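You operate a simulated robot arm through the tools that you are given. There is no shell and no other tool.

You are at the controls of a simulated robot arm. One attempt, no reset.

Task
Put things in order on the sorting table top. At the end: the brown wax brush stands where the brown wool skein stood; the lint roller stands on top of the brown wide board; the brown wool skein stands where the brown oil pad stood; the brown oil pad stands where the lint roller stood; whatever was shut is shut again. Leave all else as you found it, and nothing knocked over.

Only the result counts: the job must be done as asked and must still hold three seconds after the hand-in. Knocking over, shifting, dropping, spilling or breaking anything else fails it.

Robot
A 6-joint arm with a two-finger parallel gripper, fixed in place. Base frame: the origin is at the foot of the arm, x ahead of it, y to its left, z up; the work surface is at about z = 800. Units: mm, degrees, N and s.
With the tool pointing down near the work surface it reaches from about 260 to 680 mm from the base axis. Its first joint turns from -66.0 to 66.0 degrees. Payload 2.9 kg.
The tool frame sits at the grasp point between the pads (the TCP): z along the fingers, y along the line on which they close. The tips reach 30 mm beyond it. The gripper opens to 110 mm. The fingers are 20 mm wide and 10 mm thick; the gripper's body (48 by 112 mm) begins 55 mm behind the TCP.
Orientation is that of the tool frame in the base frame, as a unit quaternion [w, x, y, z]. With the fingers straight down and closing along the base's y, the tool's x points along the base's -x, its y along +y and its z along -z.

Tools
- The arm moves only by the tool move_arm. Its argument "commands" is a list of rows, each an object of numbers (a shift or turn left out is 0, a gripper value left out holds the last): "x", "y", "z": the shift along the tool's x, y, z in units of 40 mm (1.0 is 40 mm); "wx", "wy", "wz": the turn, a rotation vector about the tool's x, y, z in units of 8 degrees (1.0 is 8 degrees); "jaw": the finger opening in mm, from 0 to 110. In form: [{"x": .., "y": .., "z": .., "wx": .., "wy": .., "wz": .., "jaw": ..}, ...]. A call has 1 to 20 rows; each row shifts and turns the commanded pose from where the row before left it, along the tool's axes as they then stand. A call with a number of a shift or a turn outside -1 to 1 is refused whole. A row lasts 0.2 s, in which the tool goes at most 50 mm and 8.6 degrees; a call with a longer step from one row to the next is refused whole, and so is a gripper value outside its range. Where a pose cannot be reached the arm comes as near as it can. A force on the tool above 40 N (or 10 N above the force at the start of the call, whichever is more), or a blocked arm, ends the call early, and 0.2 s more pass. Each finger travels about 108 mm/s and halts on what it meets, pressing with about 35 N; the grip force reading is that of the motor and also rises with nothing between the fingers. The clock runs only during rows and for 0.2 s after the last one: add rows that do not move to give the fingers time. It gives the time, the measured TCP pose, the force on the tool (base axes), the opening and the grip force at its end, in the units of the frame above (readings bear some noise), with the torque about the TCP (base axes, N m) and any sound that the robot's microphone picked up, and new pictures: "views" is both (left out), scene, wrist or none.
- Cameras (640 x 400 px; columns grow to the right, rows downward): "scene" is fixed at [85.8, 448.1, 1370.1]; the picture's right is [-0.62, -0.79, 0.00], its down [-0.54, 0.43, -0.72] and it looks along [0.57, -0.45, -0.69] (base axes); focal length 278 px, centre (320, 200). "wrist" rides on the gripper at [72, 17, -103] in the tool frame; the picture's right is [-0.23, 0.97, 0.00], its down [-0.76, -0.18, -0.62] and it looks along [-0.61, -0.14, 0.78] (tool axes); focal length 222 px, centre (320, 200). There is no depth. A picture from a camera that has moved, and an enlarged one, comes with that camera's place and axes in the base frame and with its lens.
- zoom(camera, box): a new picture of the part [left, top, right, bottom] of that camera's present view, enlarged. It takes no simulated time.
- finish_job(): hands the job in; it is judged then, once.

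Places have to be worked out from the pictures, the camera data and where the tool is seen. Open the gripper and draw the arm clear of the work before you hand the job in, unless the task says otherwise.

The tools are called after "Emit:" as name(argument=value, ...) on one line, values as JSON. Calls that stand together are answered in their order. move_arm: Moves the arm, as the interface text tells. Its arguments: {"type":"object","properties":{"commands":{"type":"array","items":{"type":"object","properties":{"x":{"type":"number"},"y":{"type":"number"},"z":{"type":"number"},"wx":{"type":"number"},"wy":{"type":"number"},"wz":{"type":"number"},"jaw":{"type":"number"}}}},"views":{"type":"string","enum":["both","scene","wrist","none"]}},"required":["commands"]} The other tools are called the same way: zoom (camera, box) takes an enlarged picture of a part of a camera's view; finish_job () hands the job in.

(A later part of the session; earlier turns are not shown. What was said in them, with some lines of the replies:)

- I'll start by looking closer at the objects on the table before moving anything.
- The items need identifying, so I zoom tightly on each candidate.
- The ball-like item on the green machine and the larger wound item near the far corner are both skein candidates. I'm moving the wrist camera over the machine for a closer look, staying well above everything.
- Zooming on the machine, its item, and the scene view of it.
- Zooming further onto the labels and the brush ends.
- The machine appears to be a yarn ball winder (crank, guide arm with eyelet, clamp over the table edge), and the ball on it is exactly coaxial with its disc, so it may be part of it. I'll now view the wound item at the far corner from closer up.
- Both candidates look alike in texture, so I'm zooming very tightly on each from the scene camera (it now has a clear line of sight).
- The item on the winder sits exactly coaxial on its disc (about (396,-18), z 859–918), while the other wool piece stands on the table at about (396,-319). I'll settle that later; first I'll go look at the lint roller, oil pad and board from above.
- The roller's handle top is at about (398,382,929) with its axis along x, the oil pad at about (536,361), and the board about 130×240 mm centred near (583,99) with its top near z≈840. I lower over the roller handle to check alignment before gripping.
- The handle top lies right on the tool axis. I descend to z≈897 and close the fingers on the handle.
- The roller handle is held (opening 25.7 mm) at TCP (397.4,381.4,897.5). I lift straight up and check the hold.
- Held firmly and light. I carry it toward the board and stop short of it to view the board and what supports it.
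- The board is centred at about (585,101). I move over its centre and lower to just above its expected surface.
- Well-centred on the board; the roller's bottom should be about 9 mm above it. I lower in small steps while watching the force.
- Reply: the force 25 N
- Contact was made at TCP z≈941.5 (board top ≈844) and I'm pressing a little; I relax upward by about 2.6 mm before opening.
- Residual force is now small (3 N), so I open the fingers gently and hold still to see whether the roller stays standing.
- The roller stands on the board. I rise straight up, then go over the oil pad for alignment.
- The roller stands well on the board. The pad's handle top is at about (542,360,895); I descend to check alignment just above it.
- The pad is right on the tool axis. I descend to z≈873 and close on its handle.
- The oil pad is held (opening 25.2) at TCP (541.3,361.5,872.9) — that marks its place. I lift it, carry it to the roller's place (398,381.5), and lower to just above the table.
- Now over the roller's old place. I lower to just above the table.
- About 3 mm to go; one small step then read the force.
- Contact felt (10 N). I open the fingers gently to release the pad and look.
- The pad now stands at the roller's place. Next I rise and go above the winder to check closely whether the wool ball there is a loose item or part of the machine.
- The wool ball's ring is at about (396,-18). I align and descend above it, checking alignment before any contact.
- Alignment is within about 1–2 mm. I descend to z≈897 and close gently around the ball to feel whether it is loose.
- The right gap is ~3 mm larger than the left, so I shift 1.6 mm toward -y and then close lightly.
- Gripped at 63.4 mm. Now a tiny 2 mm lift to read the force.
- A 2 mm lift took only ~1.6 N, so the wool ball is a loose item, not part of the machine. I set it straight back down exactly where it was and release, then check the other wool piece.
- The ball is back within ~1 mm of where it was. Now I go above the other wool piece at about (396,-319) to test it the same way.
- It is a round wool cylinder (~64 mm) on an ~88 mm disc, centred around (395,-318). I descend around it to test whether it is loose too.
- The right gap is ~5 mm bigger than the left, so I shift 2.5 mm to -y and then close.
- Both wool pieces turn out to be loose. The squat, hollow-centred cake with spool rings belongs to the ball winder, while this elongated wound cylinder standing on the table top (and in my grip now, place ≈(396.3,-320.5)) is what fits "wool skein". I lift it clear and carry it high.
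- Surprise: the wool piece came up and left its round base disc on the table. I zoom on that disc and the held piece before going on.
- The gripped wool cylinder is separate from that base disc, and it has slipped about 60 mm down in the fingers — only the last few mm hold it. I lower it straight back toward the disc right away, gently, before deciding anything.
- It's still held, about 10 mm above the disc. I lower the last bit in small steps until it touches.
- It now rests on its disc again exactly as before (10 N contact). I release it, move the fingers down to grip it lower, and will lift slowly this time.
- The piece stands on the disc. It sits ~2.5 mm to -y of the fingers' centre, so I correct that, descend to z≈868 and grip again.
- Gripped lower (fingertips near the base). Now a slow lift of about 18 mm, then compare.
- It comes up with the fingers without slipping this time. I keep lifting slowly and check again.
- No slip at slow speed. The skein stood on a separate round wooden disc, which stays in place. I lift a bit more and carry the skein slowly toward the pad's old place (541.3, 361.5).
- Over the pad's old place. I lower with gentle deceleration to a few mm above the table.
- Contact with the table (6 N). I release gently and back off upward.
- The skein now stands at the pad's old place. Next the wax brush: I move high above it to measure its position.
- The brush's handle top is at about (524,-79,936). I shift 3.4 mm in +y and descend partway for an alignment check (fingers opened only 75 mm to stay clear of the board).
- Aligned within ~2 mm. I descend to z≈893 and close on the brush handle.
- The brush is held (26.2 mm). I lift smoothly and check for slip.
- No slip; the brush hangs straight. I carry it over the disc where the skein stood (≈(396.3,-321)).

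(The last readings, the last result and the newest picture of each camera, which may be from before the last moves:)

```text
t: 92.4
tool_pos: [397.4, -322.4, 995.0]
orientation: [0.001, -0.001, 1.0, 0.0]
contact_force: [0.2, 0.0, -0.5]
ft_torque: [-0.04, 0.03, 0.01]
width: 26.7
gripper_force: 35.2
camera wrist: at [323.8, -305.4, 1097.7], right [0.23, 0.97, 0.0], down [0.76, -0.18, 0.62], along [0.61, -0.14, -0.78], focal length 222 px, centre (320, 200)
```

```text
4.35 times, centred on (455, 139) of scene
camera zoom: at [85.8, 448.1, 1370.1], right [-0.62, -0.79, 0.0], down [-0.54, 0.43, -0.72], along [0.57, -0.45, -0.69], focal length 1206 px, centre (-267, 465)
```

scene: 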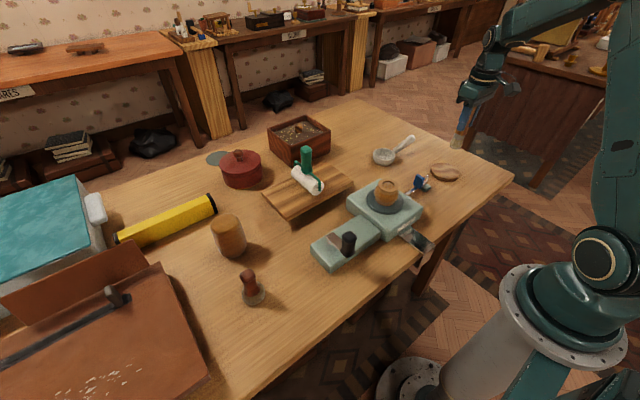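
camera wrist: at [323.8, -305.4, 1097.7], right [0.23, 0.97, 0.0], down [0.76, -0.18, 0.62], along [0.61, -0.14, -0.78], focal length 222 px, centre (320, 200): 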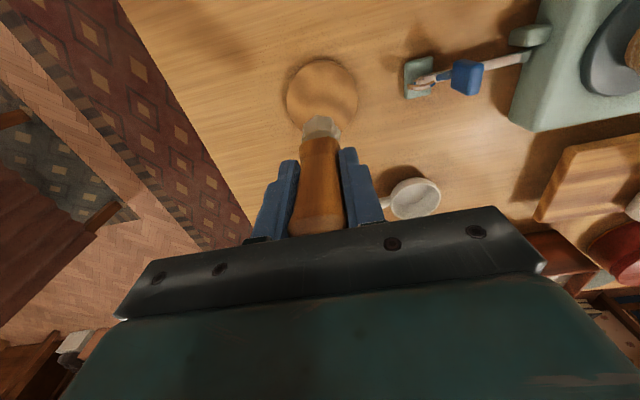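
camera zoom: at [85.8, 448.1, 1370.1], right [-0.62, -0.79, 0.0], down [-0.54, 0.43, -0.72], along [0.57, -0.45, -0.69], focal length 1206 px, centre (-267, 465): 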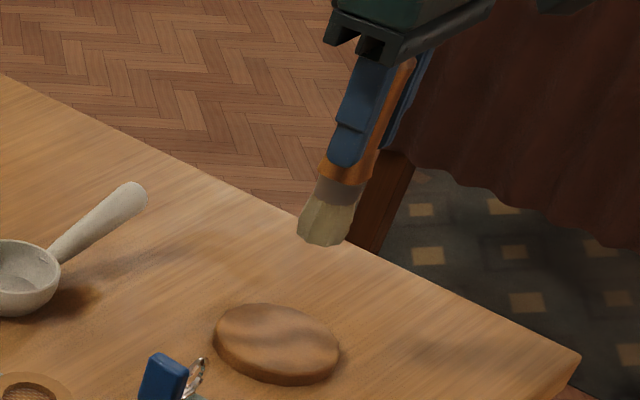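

The disc's centre is at about (396,-320.5); the brush is nearly over it. I make the small correction and lower to just above the disc.

Emit:
move_arm(commands=[{"x": 0.025, "y": 0.04, "z": 0.2}, {"z": 0.4}, {"z": 0.5}, {"z": 0.4}, {"z": 0.3}, {"z": 0.2}, {"z": 0.08}, {}], views="both")

Emit:
zoom(camera="wrist", box=[240, 40, 400, 240])

Emit:
zoom(camera="scene", box=[425, 123, 475, 185])

```text
t: 94.2
tool_pos: [395.4, -320.0, 910.1]
orientation: [0.001, 0.0, 1.0, 0.0]
contact_force: [0.1, -1.1, -0.4]
ft_torque: [0.01, -0.01, 0.01]
width: 26.3
gripper_force: 35.0
camera wrist: at [323.6, -302.8, 1013.3], right [0.23, 0.97, 0.0], down [0.76, -0.18, 0.62], along [0.61, -0.14, -0.78], focal length 222 px, centre (320, 200)
```

scene: 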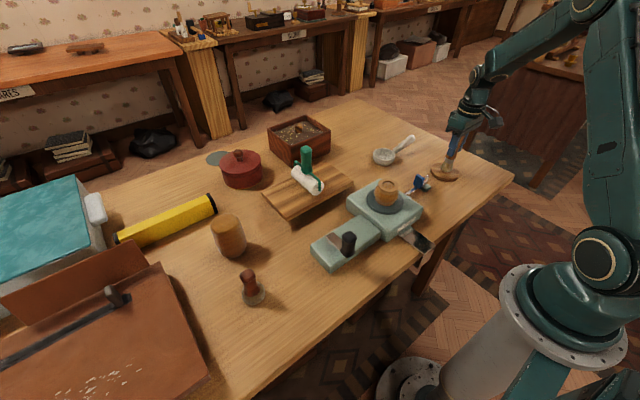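
wrist: 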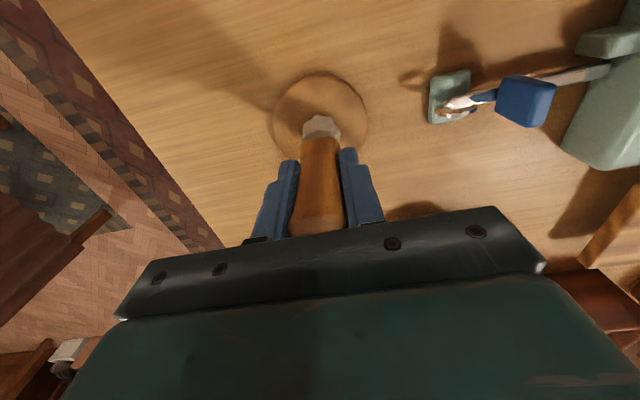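

```text
2.00 times, centred on (320, 140) of wrist
camera zoom: at [323.6, -302.8, 1013.3], right [0.23, 0.97, 0.0], down [0.76, -0.18, 0.62], along [0.61, -0.14, -0.78], focal length 444 px, centre (320, 320)
```

zoom: 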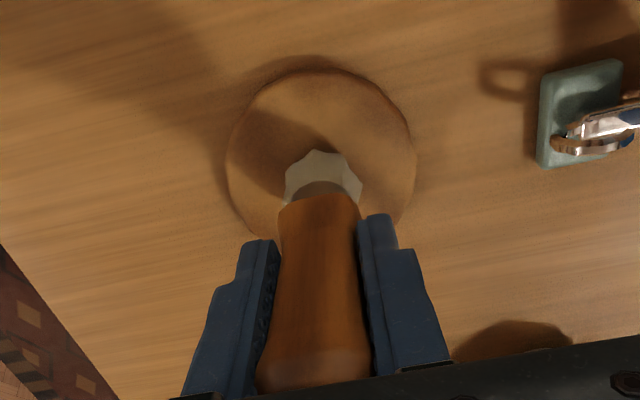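

```text
6.45 times, centred on (450, 154) of scene
camera zoom: at [85.8, 448.1, 1370.1], right [-0.62, -0.79, 0.0], down [-0.54, 0.43, -0.72], along [0.57, -0.45, -0.69], focal length 1790 px, centre (-519, 497)
```

zoom: 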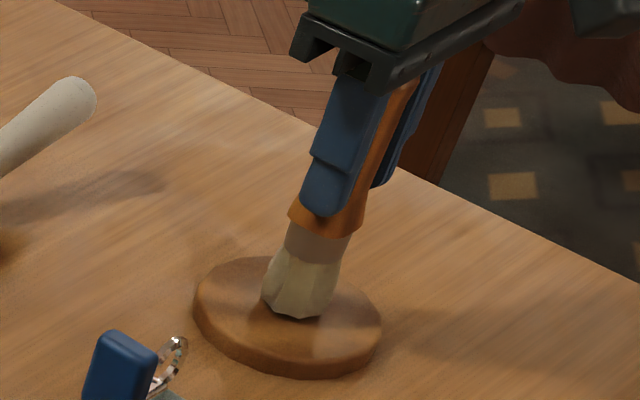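

Centred over the disc, a few mm above. I lower in tiny steps until contact.

Emit:
move_arm(commands=[{"z": 0.05}, {}], views="none")

```text
t: 94.8
tool_pos: [396.0, -319.2, 907.9]
orientation: [0.0, 0.0, 1.0, 0.0]
contact_force: [0.5, -0.1, 0.1]
ft_torque: [-0.01, 0.0, 0.05]
width: 26.4
gripper_force: 35.1
```

Emit:
move_arm(commands=[{"z": 0.03}, {}], views="none")

```text
t: 95.4
tool_pos: [396.9, -319.7, 907.2]
orientation: [0.0, 0.0, 1.0, 0.0]
contact_force: [-0.4, -0.1, -0.3]
ft_torque: [0.02, 0.02, 0.0]
width: 26.1
gripper_force: 35.2
```

Emit:
move_arm(commands=[{"z": 0.03}, {}], views="none")

```text
t: 96.0
tool_pos: [395.4, -320.1, 905.5]
orientation: [0.0, 0.0, 1.0, 0.0]
contact_force: [0.0, -0.4, -0.4]
ft_torque: [-0.02, 0.01, 0.0]
width: 26.4
gripper_force: 34.9
```

Emit:
move_arm(commands=[{"z": 0.025}, {}], views="none")

```text
t: 96.6
tool_pos: [396.0, -318.7, 905.3]
orientation: [0.0, 0.0, 1.0, 0.0]
contact_force: [-2.2, 0.5, 5.2]
ft_torque: [0.07, 0.14, 0.02]
width: 26.2
gripper_force: 35.1
```

Contact at ~5 N. I release gently and watch whether the brush stands on its own.

Emit:
move_arm(commands=[{"z": -0.01}, {"jaw": 30}, {"jaw": 36}, {"jaw": 45}, {"jaw": 60}, {}, {}], views="both")

Emit:
zoom(camera="scene", box=[425, 123, 475, 185])

```text
t: 98.2
tool_pos: [396.1, -319.6, 905.9]
orientation: [0.0, 0.0, 1.0, 0.0]
contact_force: [0.3, -0.2, -0.5]
ft_torque: [-0.03, -0.02, 0.0]
width: 59.9
gripper_force: 0.1
camera wrist: at [323.2, -303.2, 1009.1], right [0.23, 0.97, 0.0], down [0.76, -0.18, 0.62], along [0.61, -0.14, -0.78], focal length 222 px, centre (320, 200)
```

scene: 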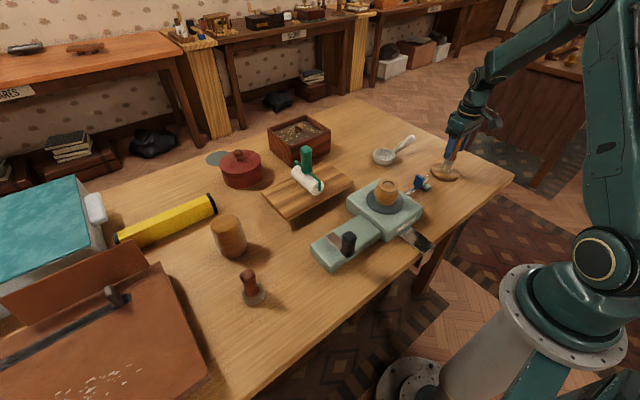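
wrist: 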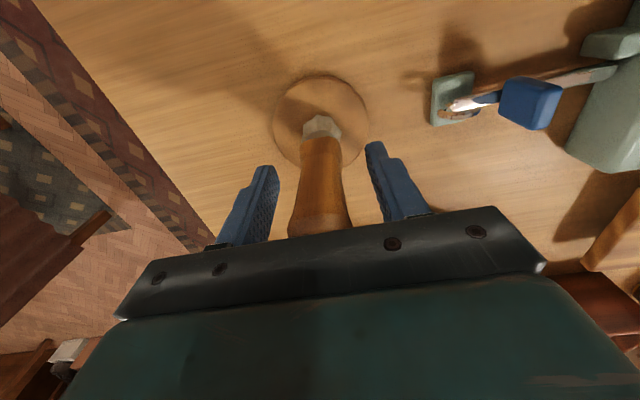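

```text
6.45 times, centred on (450, 154) of scene
camera zoom: at [85.8, 448.1, 1370.1], right [-0.62, -0.79, 0.0], down [-0.54, 0.43, -0.72], along [0.57, -0.45, -0.69], focal length 1790 px, centre (-519, 497)
```

zoom: 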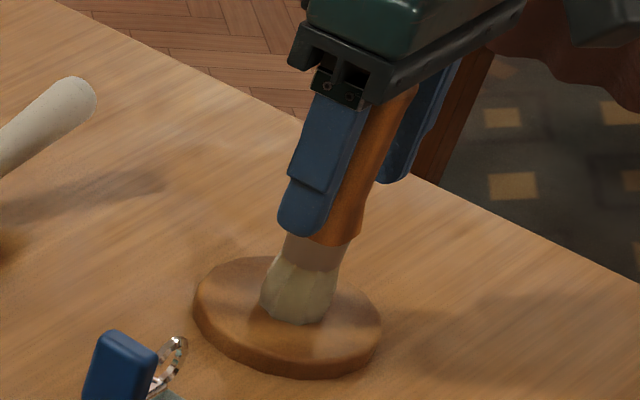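

The brush stands on the disc. I rise straight up and then survey the whole table.

Emit:
move_arm(commands=[{"z": -0.3}, {"z": -0.7}, {"z": -0.8}, {"z": -0.8}, {"z": -0.8}, {"x": 0.5, "z": -0.6}, {"x": 0.6, "z": -0.6}, {}, {}], views="both")

Emit:
zoom(camera="scene", box=[340, 110, 500, 240])

Emit:
zoom(camera="scene", box=[180, 130, 360, 320])

```text
t: 100.2
tool_pos: [351.0, -320.2, 1087.3]
orientation: [0.0, 0.0, 1.0, 0.0]
contact_force: [0.5, 0.0, -0.8]
ft_torque: [-0.02, 0.01, 0.01]
width: 59.8
gripper_force: 0.0
camera wrist: at [277.5, -302.5, 1191.7], right [0.23, 0.97, 0.0], down [0.76, -0.18, 0.62], along [0.61, -0.14, -0.78], focal length 222 px, centre (320, 200)
```

scene: 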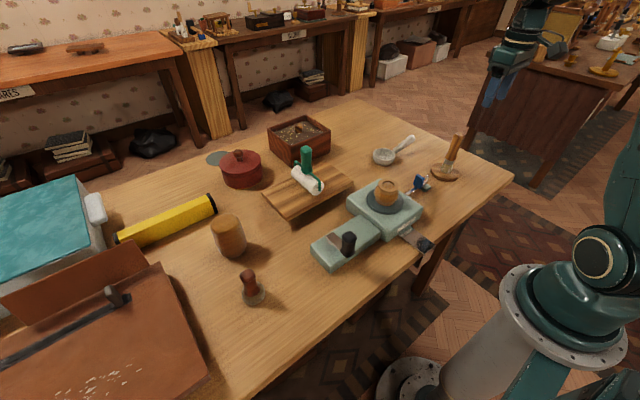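
wrist: 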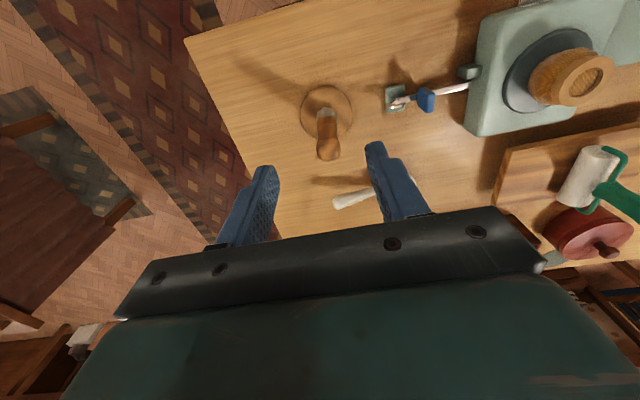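

```text
3.08 times, centred on (420, 175) of scene
camera zoom: at [85.8, 448.1, 1370.1], right [-0.62, -0.79, 0.0], down [-0.54, 0.43, -0.72], along [0.57, -0.45, -0.69], focal length 854 px, centre (12, 277)
```

zoom: 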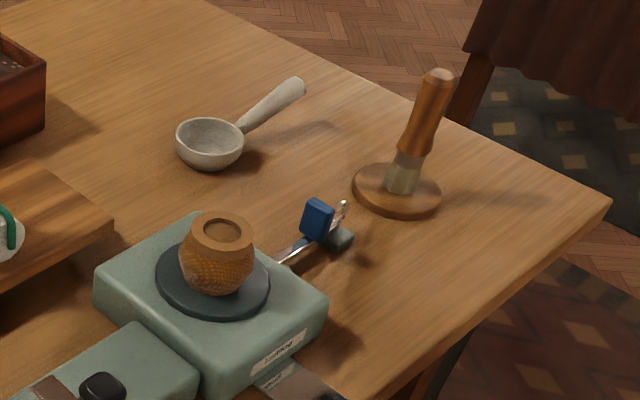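

```text
2.11 times, centred on (270, 225) of scene
camera zoom: at [85.8, 448.1, 1370.1], right [-0.62, -0.79, 0.0], down [-0.54, 0.43, -0.72], along [0.57, -0.45, -0.69], focal length 584 px, centre (425, 147)
```

zoom: 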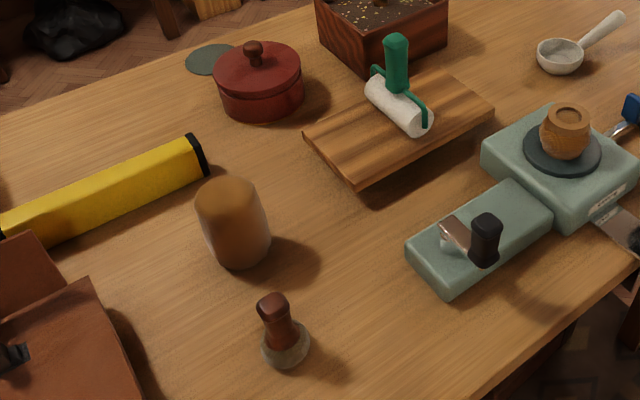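

Everything stands. Before finishing I want to double-check the identity of the wool pieces, so I zoom very closely on both textures.

Emit:
zoom(camera="scene", box=[205, 210, 250, 262])

Emit:
zoom(camera="scene", box=[370, 176, 405, 212])

Emit:
zoom(camera="scene", box=[232, 262, 272, 310])

Emit:
zoom(camera="scene", box=[425, 130, 470, 185])

```text
7.69 times, centred on (228, 236) of scene
camera zoom: at [85.8, 448.1, 1370.1], right [-0.62, -0.79, 0.0], down [-0.54, 0.43, -0.72], along [0.57, -0.45, -0.69], focal length 2134 px, centre (1032, -77)
```

zoom: 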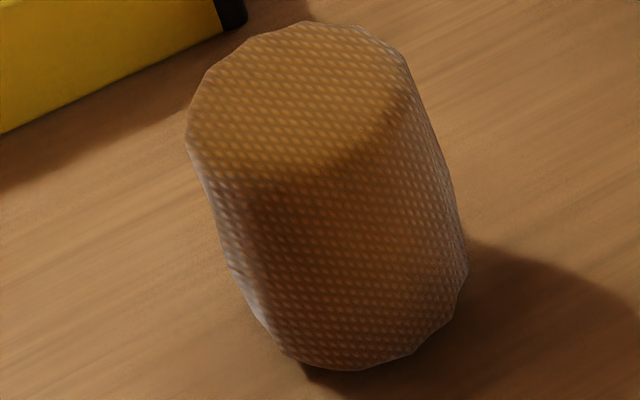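

```text
11.11 times, centred on (388, 194) of scene
camera zoom: at [85.8, 448.1, 1370.1], right [-0.62, -0.79, 0.0], down [-0.54, 0.43, -0.72], along [0.57, -0.45, -0.69], focal length 3083 px, centre (-430, 267)
```

zoom: 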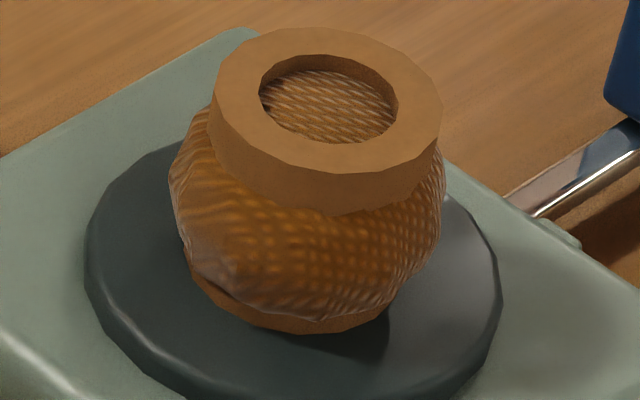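

```text
8.33 times, centred on (252, 286) of scene
camera zoom: at [85.8, 448.1, 1370.1], right [-0.62, -0.79, 0.0], down [-0.54, 0.43, -0.72], along [0.57, -0.45, -0.69], focal length 2312 px, centre (887, -517)
```

zoom: 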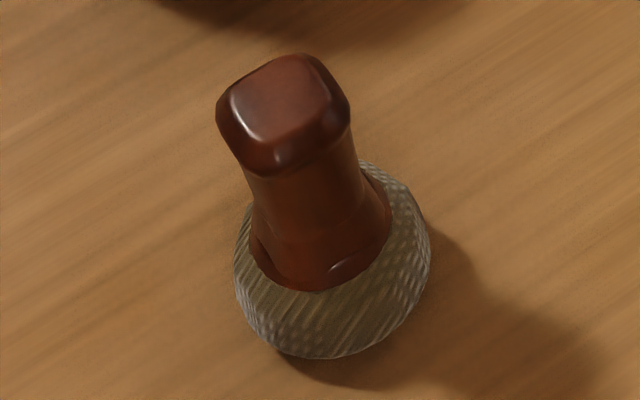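

```text
7.27 times, centred on (448, 158) of scene
camera zoom: at [85.8, 448.1, 1370.1], right [-0.62, -0.79, 0.0], down [-0.54, 0.43, -0.72], along [0.57, -0.45, -0.69], focal length 2018 px, centre (-607, 509)
```

zoom: 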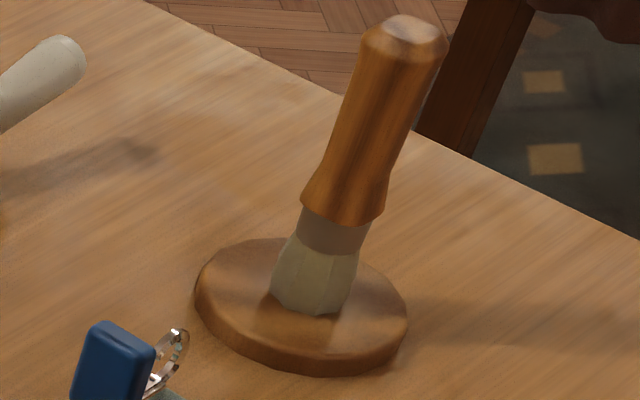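

I'm not fully certain whether this piece is a solid skein or a hollow cover. The winder's polished plate reflects crisply, so I can hold the piece above it and see its underside in the reflection; I go fetch it carefully.

Emit:
move_arm(commands=[{"x": -0.25, "y": 0.897, "z": 0.02, "jaw": 100}, {"x": -0.25, "y": 0.897, "z": 0.02}, {"x": -0.25, "y": 0.897, "z": 0.02}, {"x": -0.25, "y": 0.897, "z": 0.02}, {"x": -0.25, "y": 0.897, "z": 0.02}, {"x": -0.25, "y": 0.897, "z": 0.02}, {"x": -0.25, "y": 0.897, "z": 0.02}, {"x": -0.25, "y": 0.897, "z": 0.02}, {"x": -0.25, "y": 0.897, "z": 0.02}, {"x": -0.25, "y": 0.897, "z": 0.02}, {"x": -0.25, "y": 0.897, "z": 0.02}, {"x": -0.25, "y": 0.897, "z": 0.02}, {"x": -0.25, "y": 0.897, "z": 0.02}, {"x": -0.25, "y": 0.897, "z": 0.02}, {"x": -0.25, "y": 0.897, "z": 0.02}, {"x": -0.25, "y": 0.897, "z": 0.02}, {"x": -0.25, "y": 0.897, "z": 0.02}, {"x": -0.25, "y": 0.897, "z": 0.02}, {"x": -0.25, "y": 0.897, "z": 0.02}, {}], views="both")

Emit:
zoom(camera="scene", box=[390, 210, 450, 270])

Emit:
zoom(camera="wrist", box=[240, 40, 400, 220])

```text
t: 104.4
tool_pos: [537.5, 359.6, 1071.7]
orientation: [-0.001, 0.0, 1.0, 0.0]
contact_force: [-0.1, 0.0, -0.5]
ft_torque: [0.0, -0.04, 0.0]
width: 100.1
gripper_force: 0.1
out of reach, approached as far as the arm can: row 19
camera wrist: at [464.6, 376.7, 1175.6], right [0.23, 0.97, 0.0], down [0.76, -0.18, 0.62], along [0.61, -0.14, -0.78], focal length 222 px, centre (320, 200)
```

scene: 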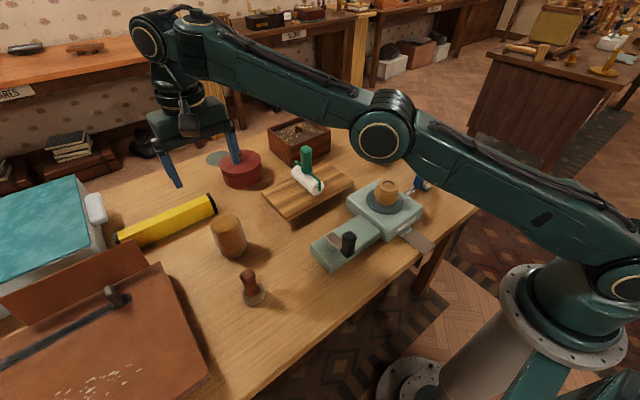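
wrist: 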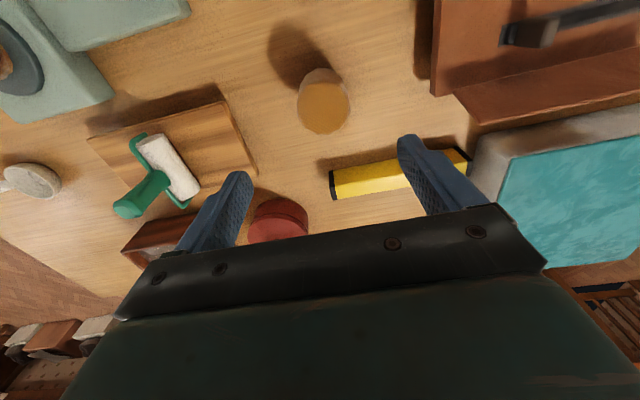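

```text
6.67 times, centred on (420, 240) of scene
camera zoom: at [85.8, 448.1, 1370.1], right [-0.62, -0.79, 0.0], down [-0.54, 0.43, -0.72], along [0.57, -0.45, -0.69], focal length 1850 px, centre (-347, -67)
```

zoom: 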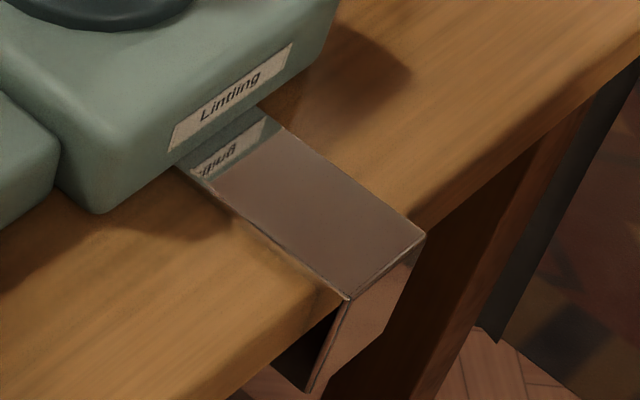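

```text
2.22 times, centred on (320, 130) of wrist
camera zoom: at [464.6, 376.7, 1175.6], right [0.23, 0.97, 0.0], down [0.76, -0.18, 0.62], along [0.61, -0.14, -0.78], focal length 494 px, centre (320, 356)
```

zoom: 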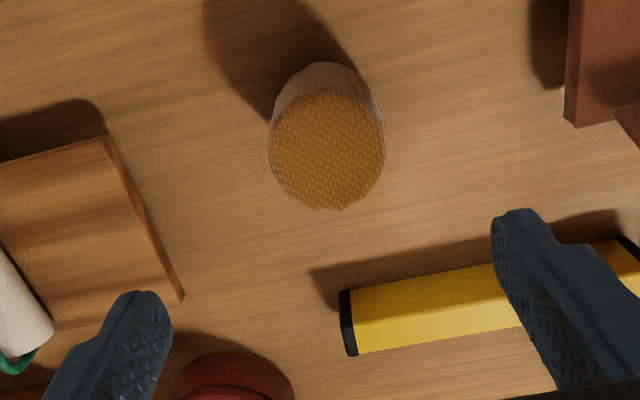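

The reach limit was touched at this height, so I go down first, then align over the piece.

Emit:
move_arm(commands=[{"z": 0.8}, {"z": 0.8}, {"z": 0.8}, {"z": 0.3}, {}], views="wrist")

Emit:
zoom(camera="wrist", box=[240, 60, 400, 240])

```text
t: 105.6
tool_pos: [537.9, 360.1, 963.2]
orientation: [0.0, 0.0, 1.0, 0.0]
contact_force: [-0.8, -0.8, -0.4]
ft_torque: [0.01, -0.02, -0.02]
width: 99.9
gripper_force: 0.2
camera wrist: at [464.9, 376.2, 1067.1], right [0.23, 0.97, 0.0], down [0.76, -0.18, 0.62], along [0.61, -0.14, -0.78], focal length 222 px, centre (320, 200)
```

wrist: 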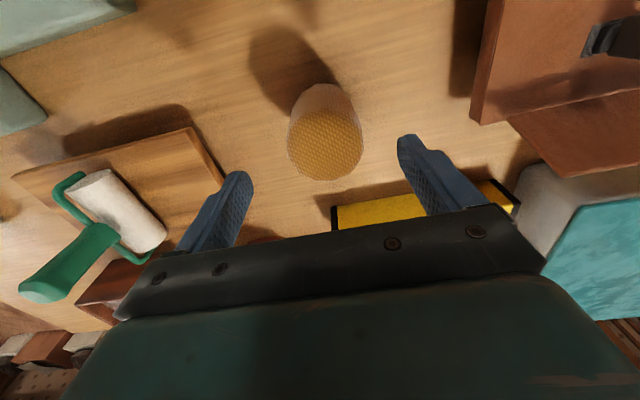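

```text
2.22 times, centred on (320, 150) of wrist
camera zoom: at [464.9, 376.2, 1067.1], right [0.23, 0.97, 0.0], down [0.76, -0.18, 0.62], along [0.61, -0.14, -0.78], focal length 494 px, centre (320, 311)
```

zoom: 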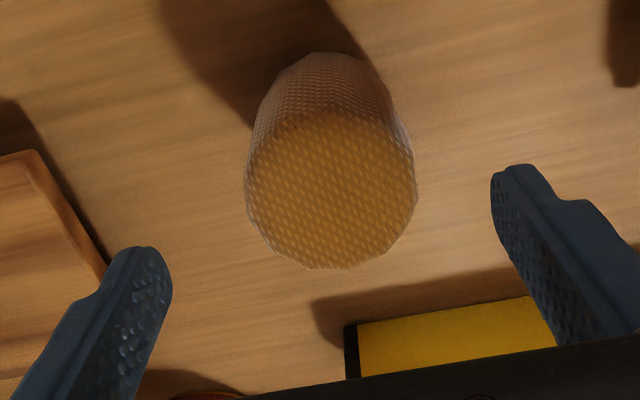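

Emit:
move_arm(commands=[{"y": 0.07, "z": 0.6}, {"z": 0.7}, {"z": 0.7}, {"z": 0.5}, {}, {"jaw": 85}, {"jaw": 75}, {}], views="wrist")

Emit:
zoom(camera="wrist", box=[220, 80, 420, 240])

```text
t: 107.4
tool_pos: [537.2, 361.9, 864.1]
orientation: [0.0, 0.0, 1.0, 0.0]
contact_force: [0.0, 0.4, 0.0]
ft_torque: [0.03, -0.02, 0.0]
width: 75.1
gripper_force: 0.0
camera wrist: at [465.4, 378.9, 967.2], right [0.23, 0.97, 0.0], down [0.76, -0.18, 0.62], along [0.61, -0.14, -0.78], focal length 222 px, centre (320, 200)
```

wrist: 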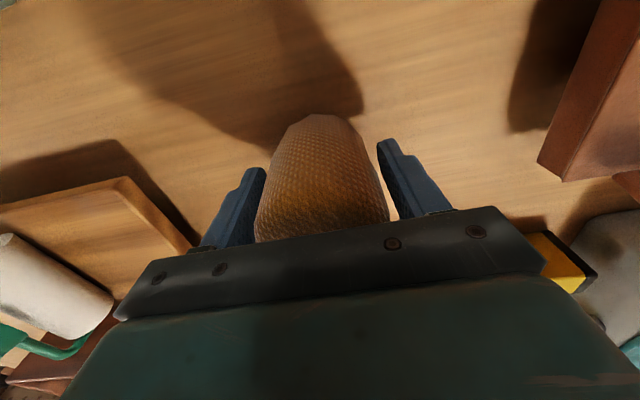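

```text
2.50 times, centred on (320, 160) of wrist
camera zoom: at [465.4, 378.9, 967.2], right [0.23, 0.97, 0.0], down [0.76, -0.18, 0.62], along [0.61, -0.14, -0.78], focal length 555 px, centre (320, 300)
```

zoom: 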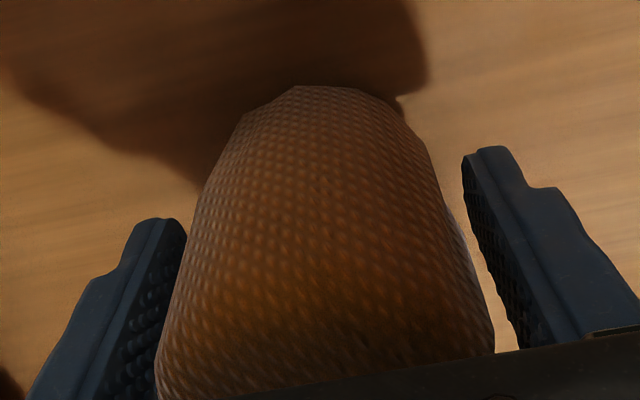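

Emit:
move_arm(commands=[{"jaw": 69}, {"jaw": 65}, {"jaw": 61}, {"jaw": 52}, {"jaw": 52}, {"z": -0.05}, {"z": -0.1}, {"z": -0.1}, {"z": -0.1}, {}], views="wrist")

Emit:
zoom(camera="scene", box=[190, 180, 280, 265])

```text
t: 109.6
tool_pos: [538.1, 362.6, 880.0]
orientation: [0.0, 0.0, 1.0, 0.0]
contact_force: [1.1, 0.4, -0.3]
ft_torque: [0.02, 0.03, 0.0]
width: 61.1
gripper_force: 34.7
camera wrist: at [465.2, 379.3, 981.8], right [0.23, 0.97, 0.0], down [0.76, -0.18, 0.62], along [0.61, -0.14, -0.78], focal length 222 px, centre (320, 200)
```

wrist: 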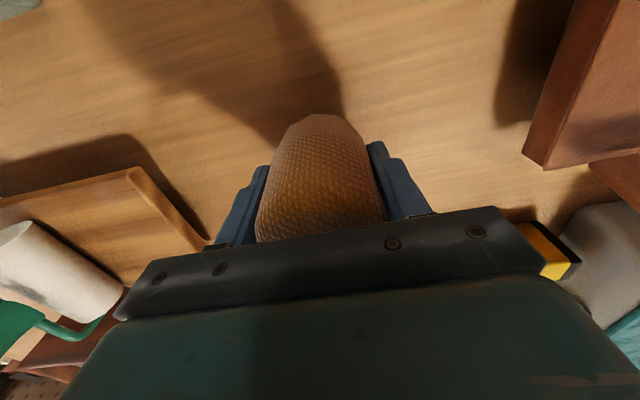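

```text
4.71 times, centred on (235, 222) of scene
camera zoom: at [85.8, 448.1, 1370.1], right [-0.62, -0.79, 0.0], down [-0.54, 0.43, -0.72], along [0.57, -0.45, -0.69], focal length 1306 px, centre (720, 94)
```

zoom: 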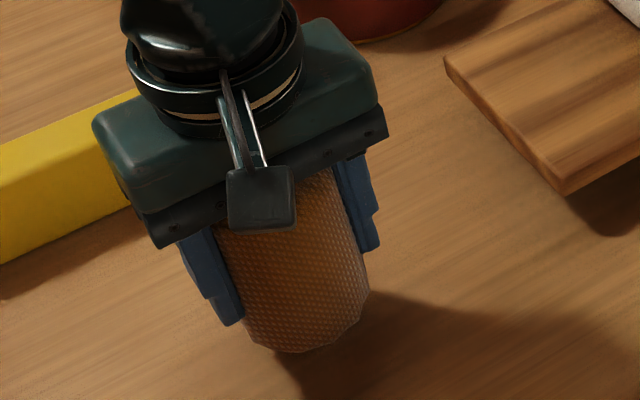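

Held without slip. A slow, smooth lift follows.

Emit:
move_arm(commands=[{"z": -0.1}, {"z": -0.15}, {"z": -0.2}, {"z": -0.25}, {"z": -0.3}, {"z": -0.3}, {"z": -0.3}, {"z": -0.3}, {"z": -0.3}, {"z": -0.3}, {"z": -0.3}, {"z": -0.3}, {"z": -0.25}, {"z": -0.2}, {"z": -0.15}, {"z": -0.1}, {}], views="wrist")

```text
t: 113.2
tool_pos: [538.0, 362.7, 1030.8]
orientation: [0.0, 0.0, 1.0, 0.0]
contact_force: [0.7, 0.7, -1.1]
ft_torque: [-0.02, 0.01, -0.01]
width: 61.0
gripper_force: 35.4
camera wrist: at [466.0, 379.1, 1134.0], right [0.23, 0.97, 0.0], down [0.76, -0.18, 0.62], along [0.61, -0.14, -0.78], focal length 222 px, centre (320, 200)
```

wrist: 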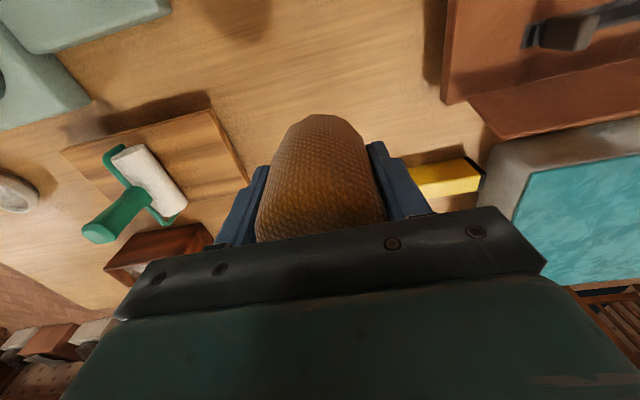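

Emit:
move_arm(commands=[{"x": 0.085, "y": -0.22}, {"x": 0.169, "y": -0.439}, {"x": 0.282, "y": -0.732}, {"x": 0.282, "y": -0.732}, {"x": 0.282, "y": -0.732}, {"x": 0.282, "y": -0.732}, {"x": 0.282, "y": -0.732}, {"x": 0.282, "y": -0.732}, {"x": 0.282, "y": -0.732}, {"x": 0.282, "y": -0.732}, {"x": 0.282, "y": -0.732}, {"x": 0.282, "y": -0.732}, {"x": 0.282, "y": -0.732}, {"x": 0.282, "y": -0.732}, {"x": 0.282, "y": -0.732}, {"x": 0.282, "y": -0.732}, {"x": 0.282, "y": -0.732}, {"x": 0.282, "y": -0.732}, {"x": 0.169, "y": -0.439}, {"x": 0.085, "y": -0.22}], views="both")

Emit:
zoom(camera="scene", box=[390, 210, 450, 270])

Emit:
zoom(camera="scene", box=[405, 222, 435, 252])

```text
t: 117.4
tool_pos: [336.3, -159.1, 1029.3]
orientation: [0.0, 0.0, 1.0, 0.0]
contact_force: [1.1, 0.2, -0.3]
ft_torque: [0.0, -0.03, -0.02]
width: 61.1
gripper_force: 35.3
camera wrist: at [263.0, -142.2, 1132.5], right [0.23, 0.97, 0.0], down [0.76, -0.18, 0.62], along [0.61, -0.14, -0.78], focal length 222 px, centre (320, 200)
```

scene: 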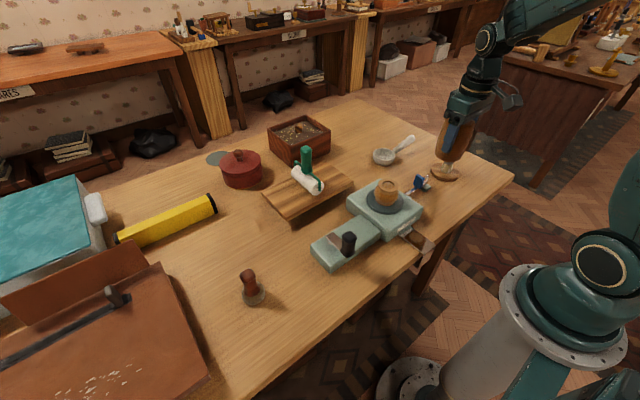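
wrist: 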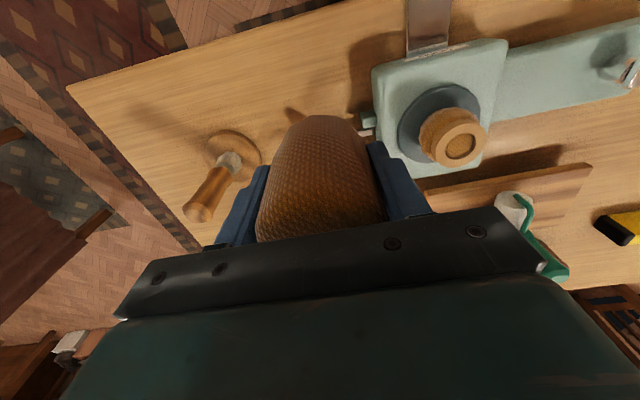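

```text
6.67 times, centred on (420, 240) of scene
camera zoom: at [85.8, 448.1, 1370.1], right [-0.62, -0.79, 0.0], down [-0.54, 0.43, -0.72], along [0.57, -0.45, -0.69], focal length 1850 px, centre (-347, -67)
```

zoom: 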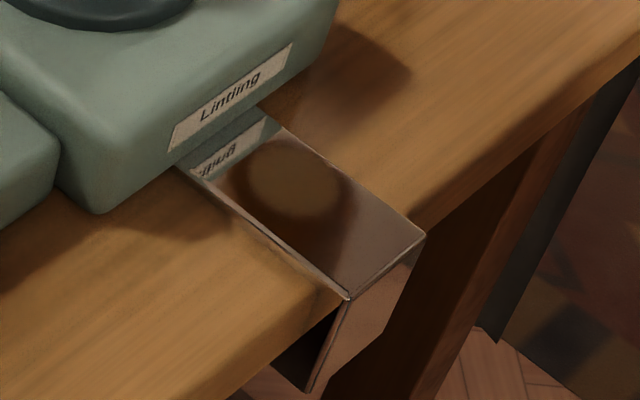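

```text
13.33 times, centred on (420, 237) of scene
camera zoom: at [85.8, 448.1, 1370.1], right [-0.62, -0.79, 0.0], down [-0.54, 0.43, -0.72], along [0.57, -0.45, -0.69], focal length 3700 px, centre (-1013, -293)
```

zoom: 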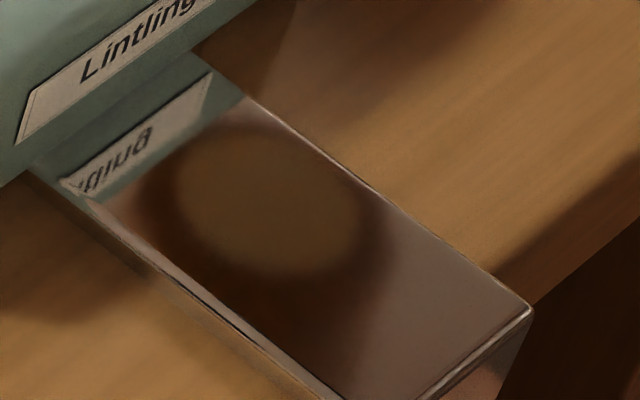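

The reflection shows a closed, solid underside (a uniform brown disc) — so it is a solid wool roll, i.e. the skein, not a cover. I carry it back to the pad's old place.

Emit:
move_arm(commands=[{"x": -0.086, "y": 0.22}, {"x": -0.171, "y": 0.439}, {"x": -0.285, "y": 0.732}, {"x": -0.285, "y": 0.732}, {"x": -0.285, "y": 0.732}, {"x": -0.285, "y": 0.732}, {"x": -0.285, "y": 0.732}, {"x": -0.285, "y": 0.732}, {"x": -0.285, "y": 0.732}, {"x": -0.285, "y": 0.732}, {"x": -0.285, "y": 0.732}, {"x": -0.285, "y": 0.732}, {"x": -0.285, "y": 0.732}, {"x": -0.285, "y": 0.732}, {"x": -0.285, "y": 0.732}, {"x": -0.285, "y": 0.732}, {"x": -0.285, "y": 0.732}, {"x": -0.285, "y": 0.732}, {"x": -0.171, "y": 0.439}, {"x": -0.086, "y": 0.22}], views="both")

```text
t: 121.6
tool_pos: [540.0, 361.6, 1029.5]
orientation: [-0.001, 0.0, 1.0, 0.001]
contact_force: [0.2, 0.6, -0.5]
ft_torque: [-0.01, 0.01, 0.01]
width: 61.0
gripper_force: 35.0
camera wrist: at [466.7, 378.7, 1132.7], right [0.23, 0.97, 0.0], down [0.76, -0.18, 0.62], along [0.61, -0.14, -0.78], focal length 222 px, centre (320, 200)
```

scene: 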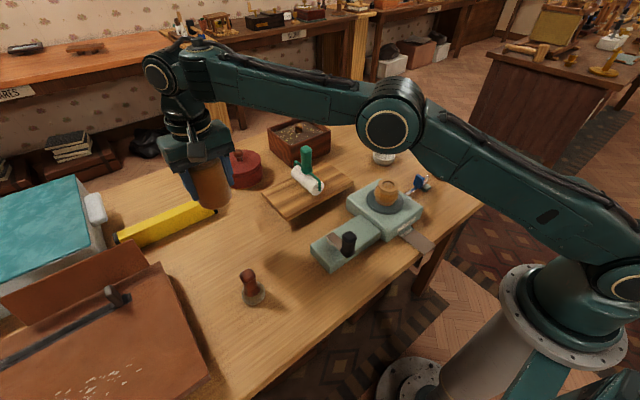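
wrist: 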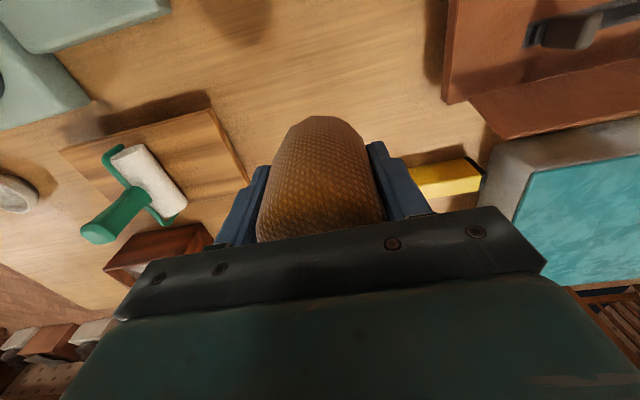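

Emit:
move_arm(commands=[{"z": 0.15}, {"z": 0.3}, {"z": 0.4}, {"z": 0.4}, {"z": 0.4}, {"z": 0.4}, {"z": 0.4}, {"z": 0.4}, {"z": 0.35}, {"z": 0.25}, {"z": 0.2}, {"z": 0.12}, {"z": 0.08}, {"z": 0.05}, {}], views="wrist")

```text
t: 124.8
tool_pos: [539.1, 361.6, 873.2]
orientation: [0.0, 0.0, 1.0, 0.0]
contact_force: [0.9, 0.4, 0.5]
ft_torque: [0.02, -0.01, 0.0]
width: 60.8
gripper_force: 35.1
camera wrist: at [466.9, 378.7, 977.6], right [0.23, 0.97, 0.0], down [0.76, -0.18, 0.62], along [0.61, -0.14, -0.78], focal length 222 px, centre (320, 200)
```

wrist: 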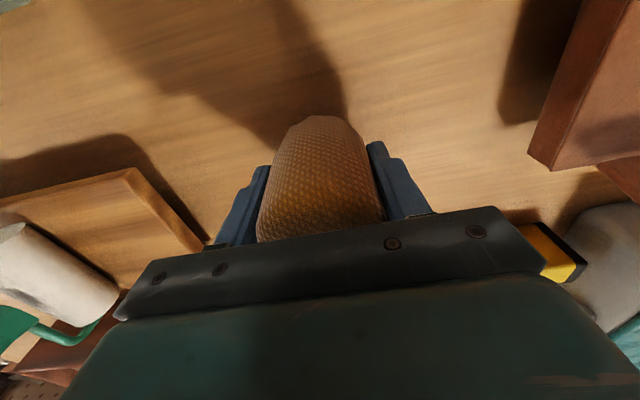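

Now small steps down until contact with the table.

Emit:
move_arm(commands=[{"z": 0.08}, {"z": 0.06}, {}], views="none")

```text
t: 125.6
tool_pos: [538.9, 362.0, 867.5]
orientation: [0.0, 0.0, 1.0, 0.0]
contact_force: [-0.3, 0.2, -0.7]
ft_torque: [0.01, 0.0, -0.02]
width: 60.9
gripper_force: 35.6
```

Emit:
move_arm(commands=[{"z": 0.04}, {}], views="none")

```text
t: 126.2
tool_pos: [539.9, 361.7, 866.5]
orientation: [0.0, 0.0, 1.0, -0.001]
contact_force: [-0.1, 0.0, -0.2]
ft_torque: [0.01, 0.0, 0.0]
width: 60.9
gripper_force: 34.8
```

Emit:
move_arm(commands=[{"z": 0.03}, {}], views="none")

```text
t: 126.8
tool_pos: [540.0, 361.8, 866.0]
orientation: [0.0, 0.0, 1.0, -0.001]
contact_force: [0.5, 0.1, -1.5]
ft_torque: [0.0, 0.02, 0.01]
width: 61.0
gripper_force: 35.1
```

Emit:
move_arm(commands=[{"z": 0.03}, {}], views="none")

```text
t: 127.4
tool_pos: [540.1, 362.1, 866.2]
orientation: [-0.001, 0.0, 1.0, 0.0]
contact_force: [0.0, -0.3, -0.6]
ft_torque: [0.02, 0.02, 0.04]
width: 60.9
gripper_force: 35.2
```

Emit:
move_arm(commands=[{"z": 0.03}, {}], views="none")

```text
t: 128.0
tool_pos: [539.8, 363.0, 864.4]
orientation: [0.0, 0.0, 1.0, 0.001]
contact_force: [-1.4, -1.8, 3.3]
ft_torque: [-0.1, 0.03, -0.03]
width: 60.6
gripper_force: 34.6
```

Contact (3 N). I release gently, rise, and retreat to survey.

Emit:
move_arm(commands=[{"jaw": 64}, {"jaw": 70}, {"jaw": 80}, {"jaw": 95}, {}, {"z": -0.4}, {"z": -0.8}, {"z": -0.9}, {"z": -0.9}, {"z": -0.5}, {}], views="both")

Emit:
zoom(camera="wrist", box=[240, 40, 400, 220])

Emit:
zoom(camera="scene", box=[190, 190, 280, 265])

```text
t: 130.4
tool_pos: [538.6, 363.9, 1004.0]
orientation: [0.0, 0.001, 1.0, 0.001]
contact_force: [0.6, 0.1, 1.4]
ft_torque: [0.03, 0.02, -0.02]
width: 94.8
gripper_force: 0.1
camera wrist: at [466.0, 381.5, 1106.6], right [0.23, 0.97, 0.0], down [0.76, -0.18, 0.62], along [0.61, -0.14, -0.78], focal length 222 px, centre (320, 200)
```

scene: 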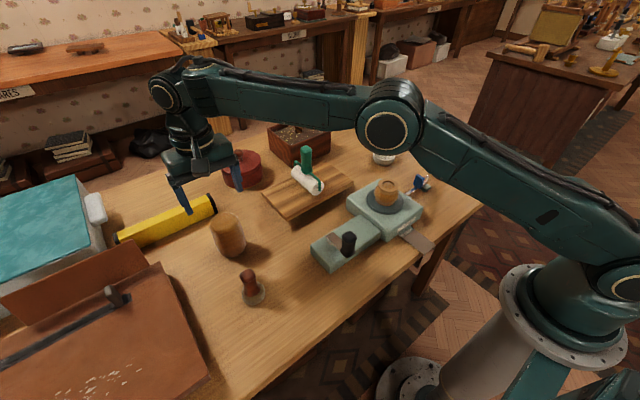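
wrist: 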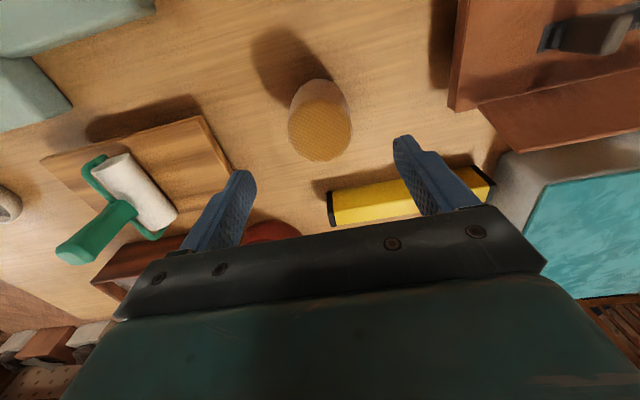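

```text
2.22 times, centred on (320, 130) of wrist
camera zoom: at [466.0, 381.5, 1106.6], right [0.23, 0.97, 0.0], down [0.76, -0.18, 0.62], along [0.61, -0.14, -0.78], focal length 494 px, centre (320, 356)
```

zoom: 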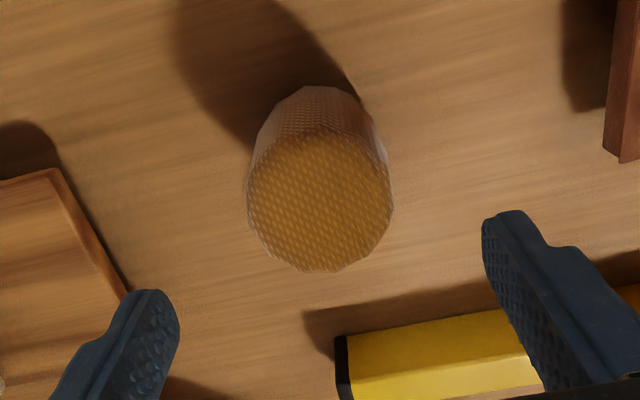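

```text
5.33 times, centred on (235, 228) of scene
camera zoom: at [85.8, 448.1, 1370.1], right [-0.62, -0.79, 0.0], down [-0.54, 0.43, -0.72], along [0.57, -0.45, -0.69], focal length 1480 px, centre (773, 53)
```

zoom: 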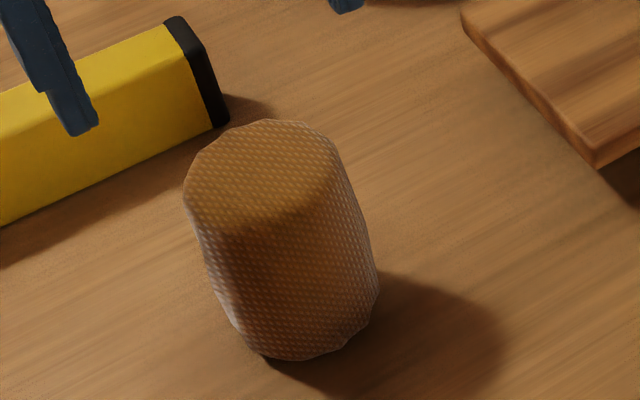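

The skein stands at the pad's place. I retract the arm to its high starting pose, clear of everything, and do a final survey.

Emit:
move_arm(commands=[{"x": 0.3, "z": -0.8}, {"x": 0.3, "z": -0.8}, {"x": 0.3, "z": -0.8}, {"x": 0.2, "y": -0.5, "z": -0.7}, {"x": 0.2, "y": -0.8, "z": -0.3}, {"y": -0.9}, {"y": -0.9}, {"y": -0.9}, {"y": -0.6}, {"jaw": 110}, {}, {}], views="both")

Emit:
zoom(camera="scene", box=[340, 110, 500, 240])

Emit:
zoom(camera="scene", box=[180, 130, 360, 320])

```text
t: 133.0
tool_pos: [488.0, 177.1, 1141.3]
orientation: [0.0, -0.001, 1.0, 0.0]
contact_force: [-0.2, 0.0, 1.1]
ft_torque: [0.0, -0.03, 0.01]
width: 110.0
gripper_force: 0.1
camera wrist: at [415.4, 194.9, 1243.7], right [0.23, 0.97, 0.0], down [0.76, -0.18, 0.62], along [0.61, -0.14, -0.78], focal length 222 px, centre (320, 200)
```

scene: 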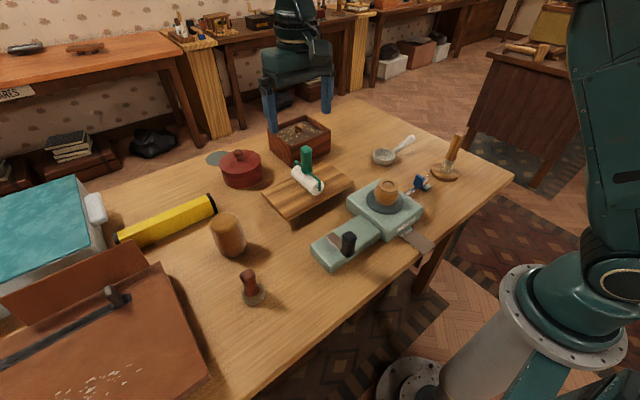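
wrist: 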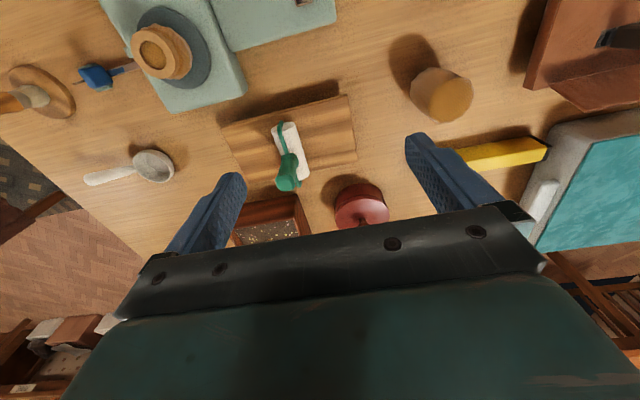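

```text
3.08 times, centred on (420, 175) of scene
camera zoom: at [85.8, 448.1, 1370.1], right [-0.62, -0.79, 0.0], down [-0.54, 0.43, -0.72], along [0.57, -0.45, -0.69], focal length 854 px, centre (12, 277)
```

zoom: 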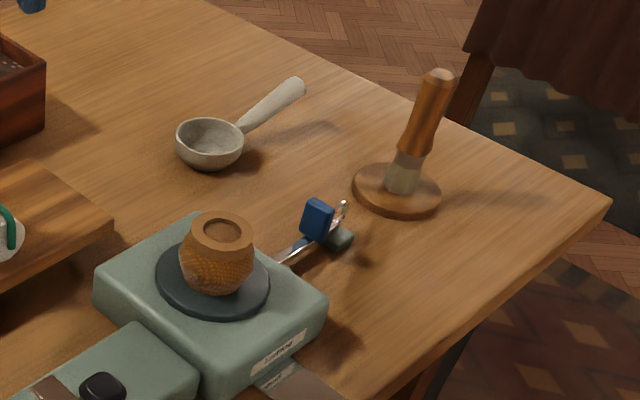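

```text
2.11 times, centred on (270, 225) of scene
camera zoom: at [85.8, 448.1, 1370.1], right [-0.62, -0.79, 0.0], down [-0.54, 0.43, -0.72], along [0.57, -0.45, -0.69], focal length 584 px, centre (425, 147)
```

zoom: 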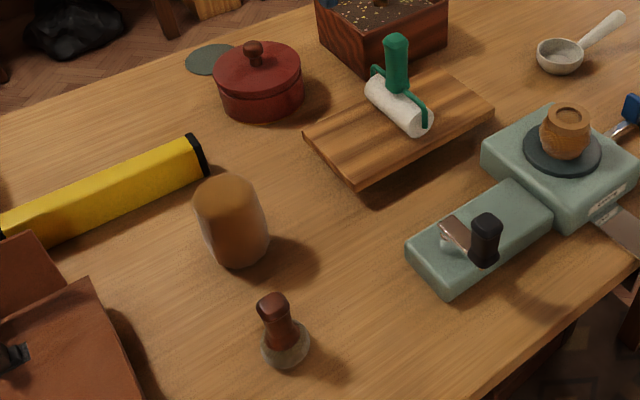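

The final survey matches the plan:
- The lint roller is on the wide board.
- The oil pad is at the roller's old place.
- The skein is at the pad's old place.
- The brush is on the disc where the skein stood.

The winder with its wool ball, the pot, the ladle and everything else are as found. The gripper is open and clear, so I hand in.

Emit:
finish_job()

```text
The job is handed in.
```

I handed the job in with all four moves done. One identification was a judgement call: which of two brown wool pieces is the skein.

| Item | Where it stands now |
|---|---|
| Lint roller | On top of the brown wide board, near its centre |
| Brown oil pad | Where the lint roller stood, about 2 mm off |
| Brown wool skein | Where the oil pad stood, about 2 mm off |
| Brown wax brush | Where the skein stood |

- **Which piece is the skein:** I took it to be the wool cylinder on the table near the far corner. The other candidate was the squat wool ball on the green machine, which looks like a yarn winder. I judged that ball to be part of the winder because of its spool rings. If the ball was meant, the skein and brush placements are wrong.
- **What the skein stood on:** it rested on a loose wooden disc. I left the disc in place and stood the brush on it.
- **Things I disturbed:** I lifted the ball on the winder by 2 mm to test whether it was loose, and set it back within about 1 mm. On my first lift the skein slipped in the fingers. I put it back down without dropping it and gripped it again.

I opened nothing. In the last pictures nothing was knocked over, and the arm was clear with the gripper open.
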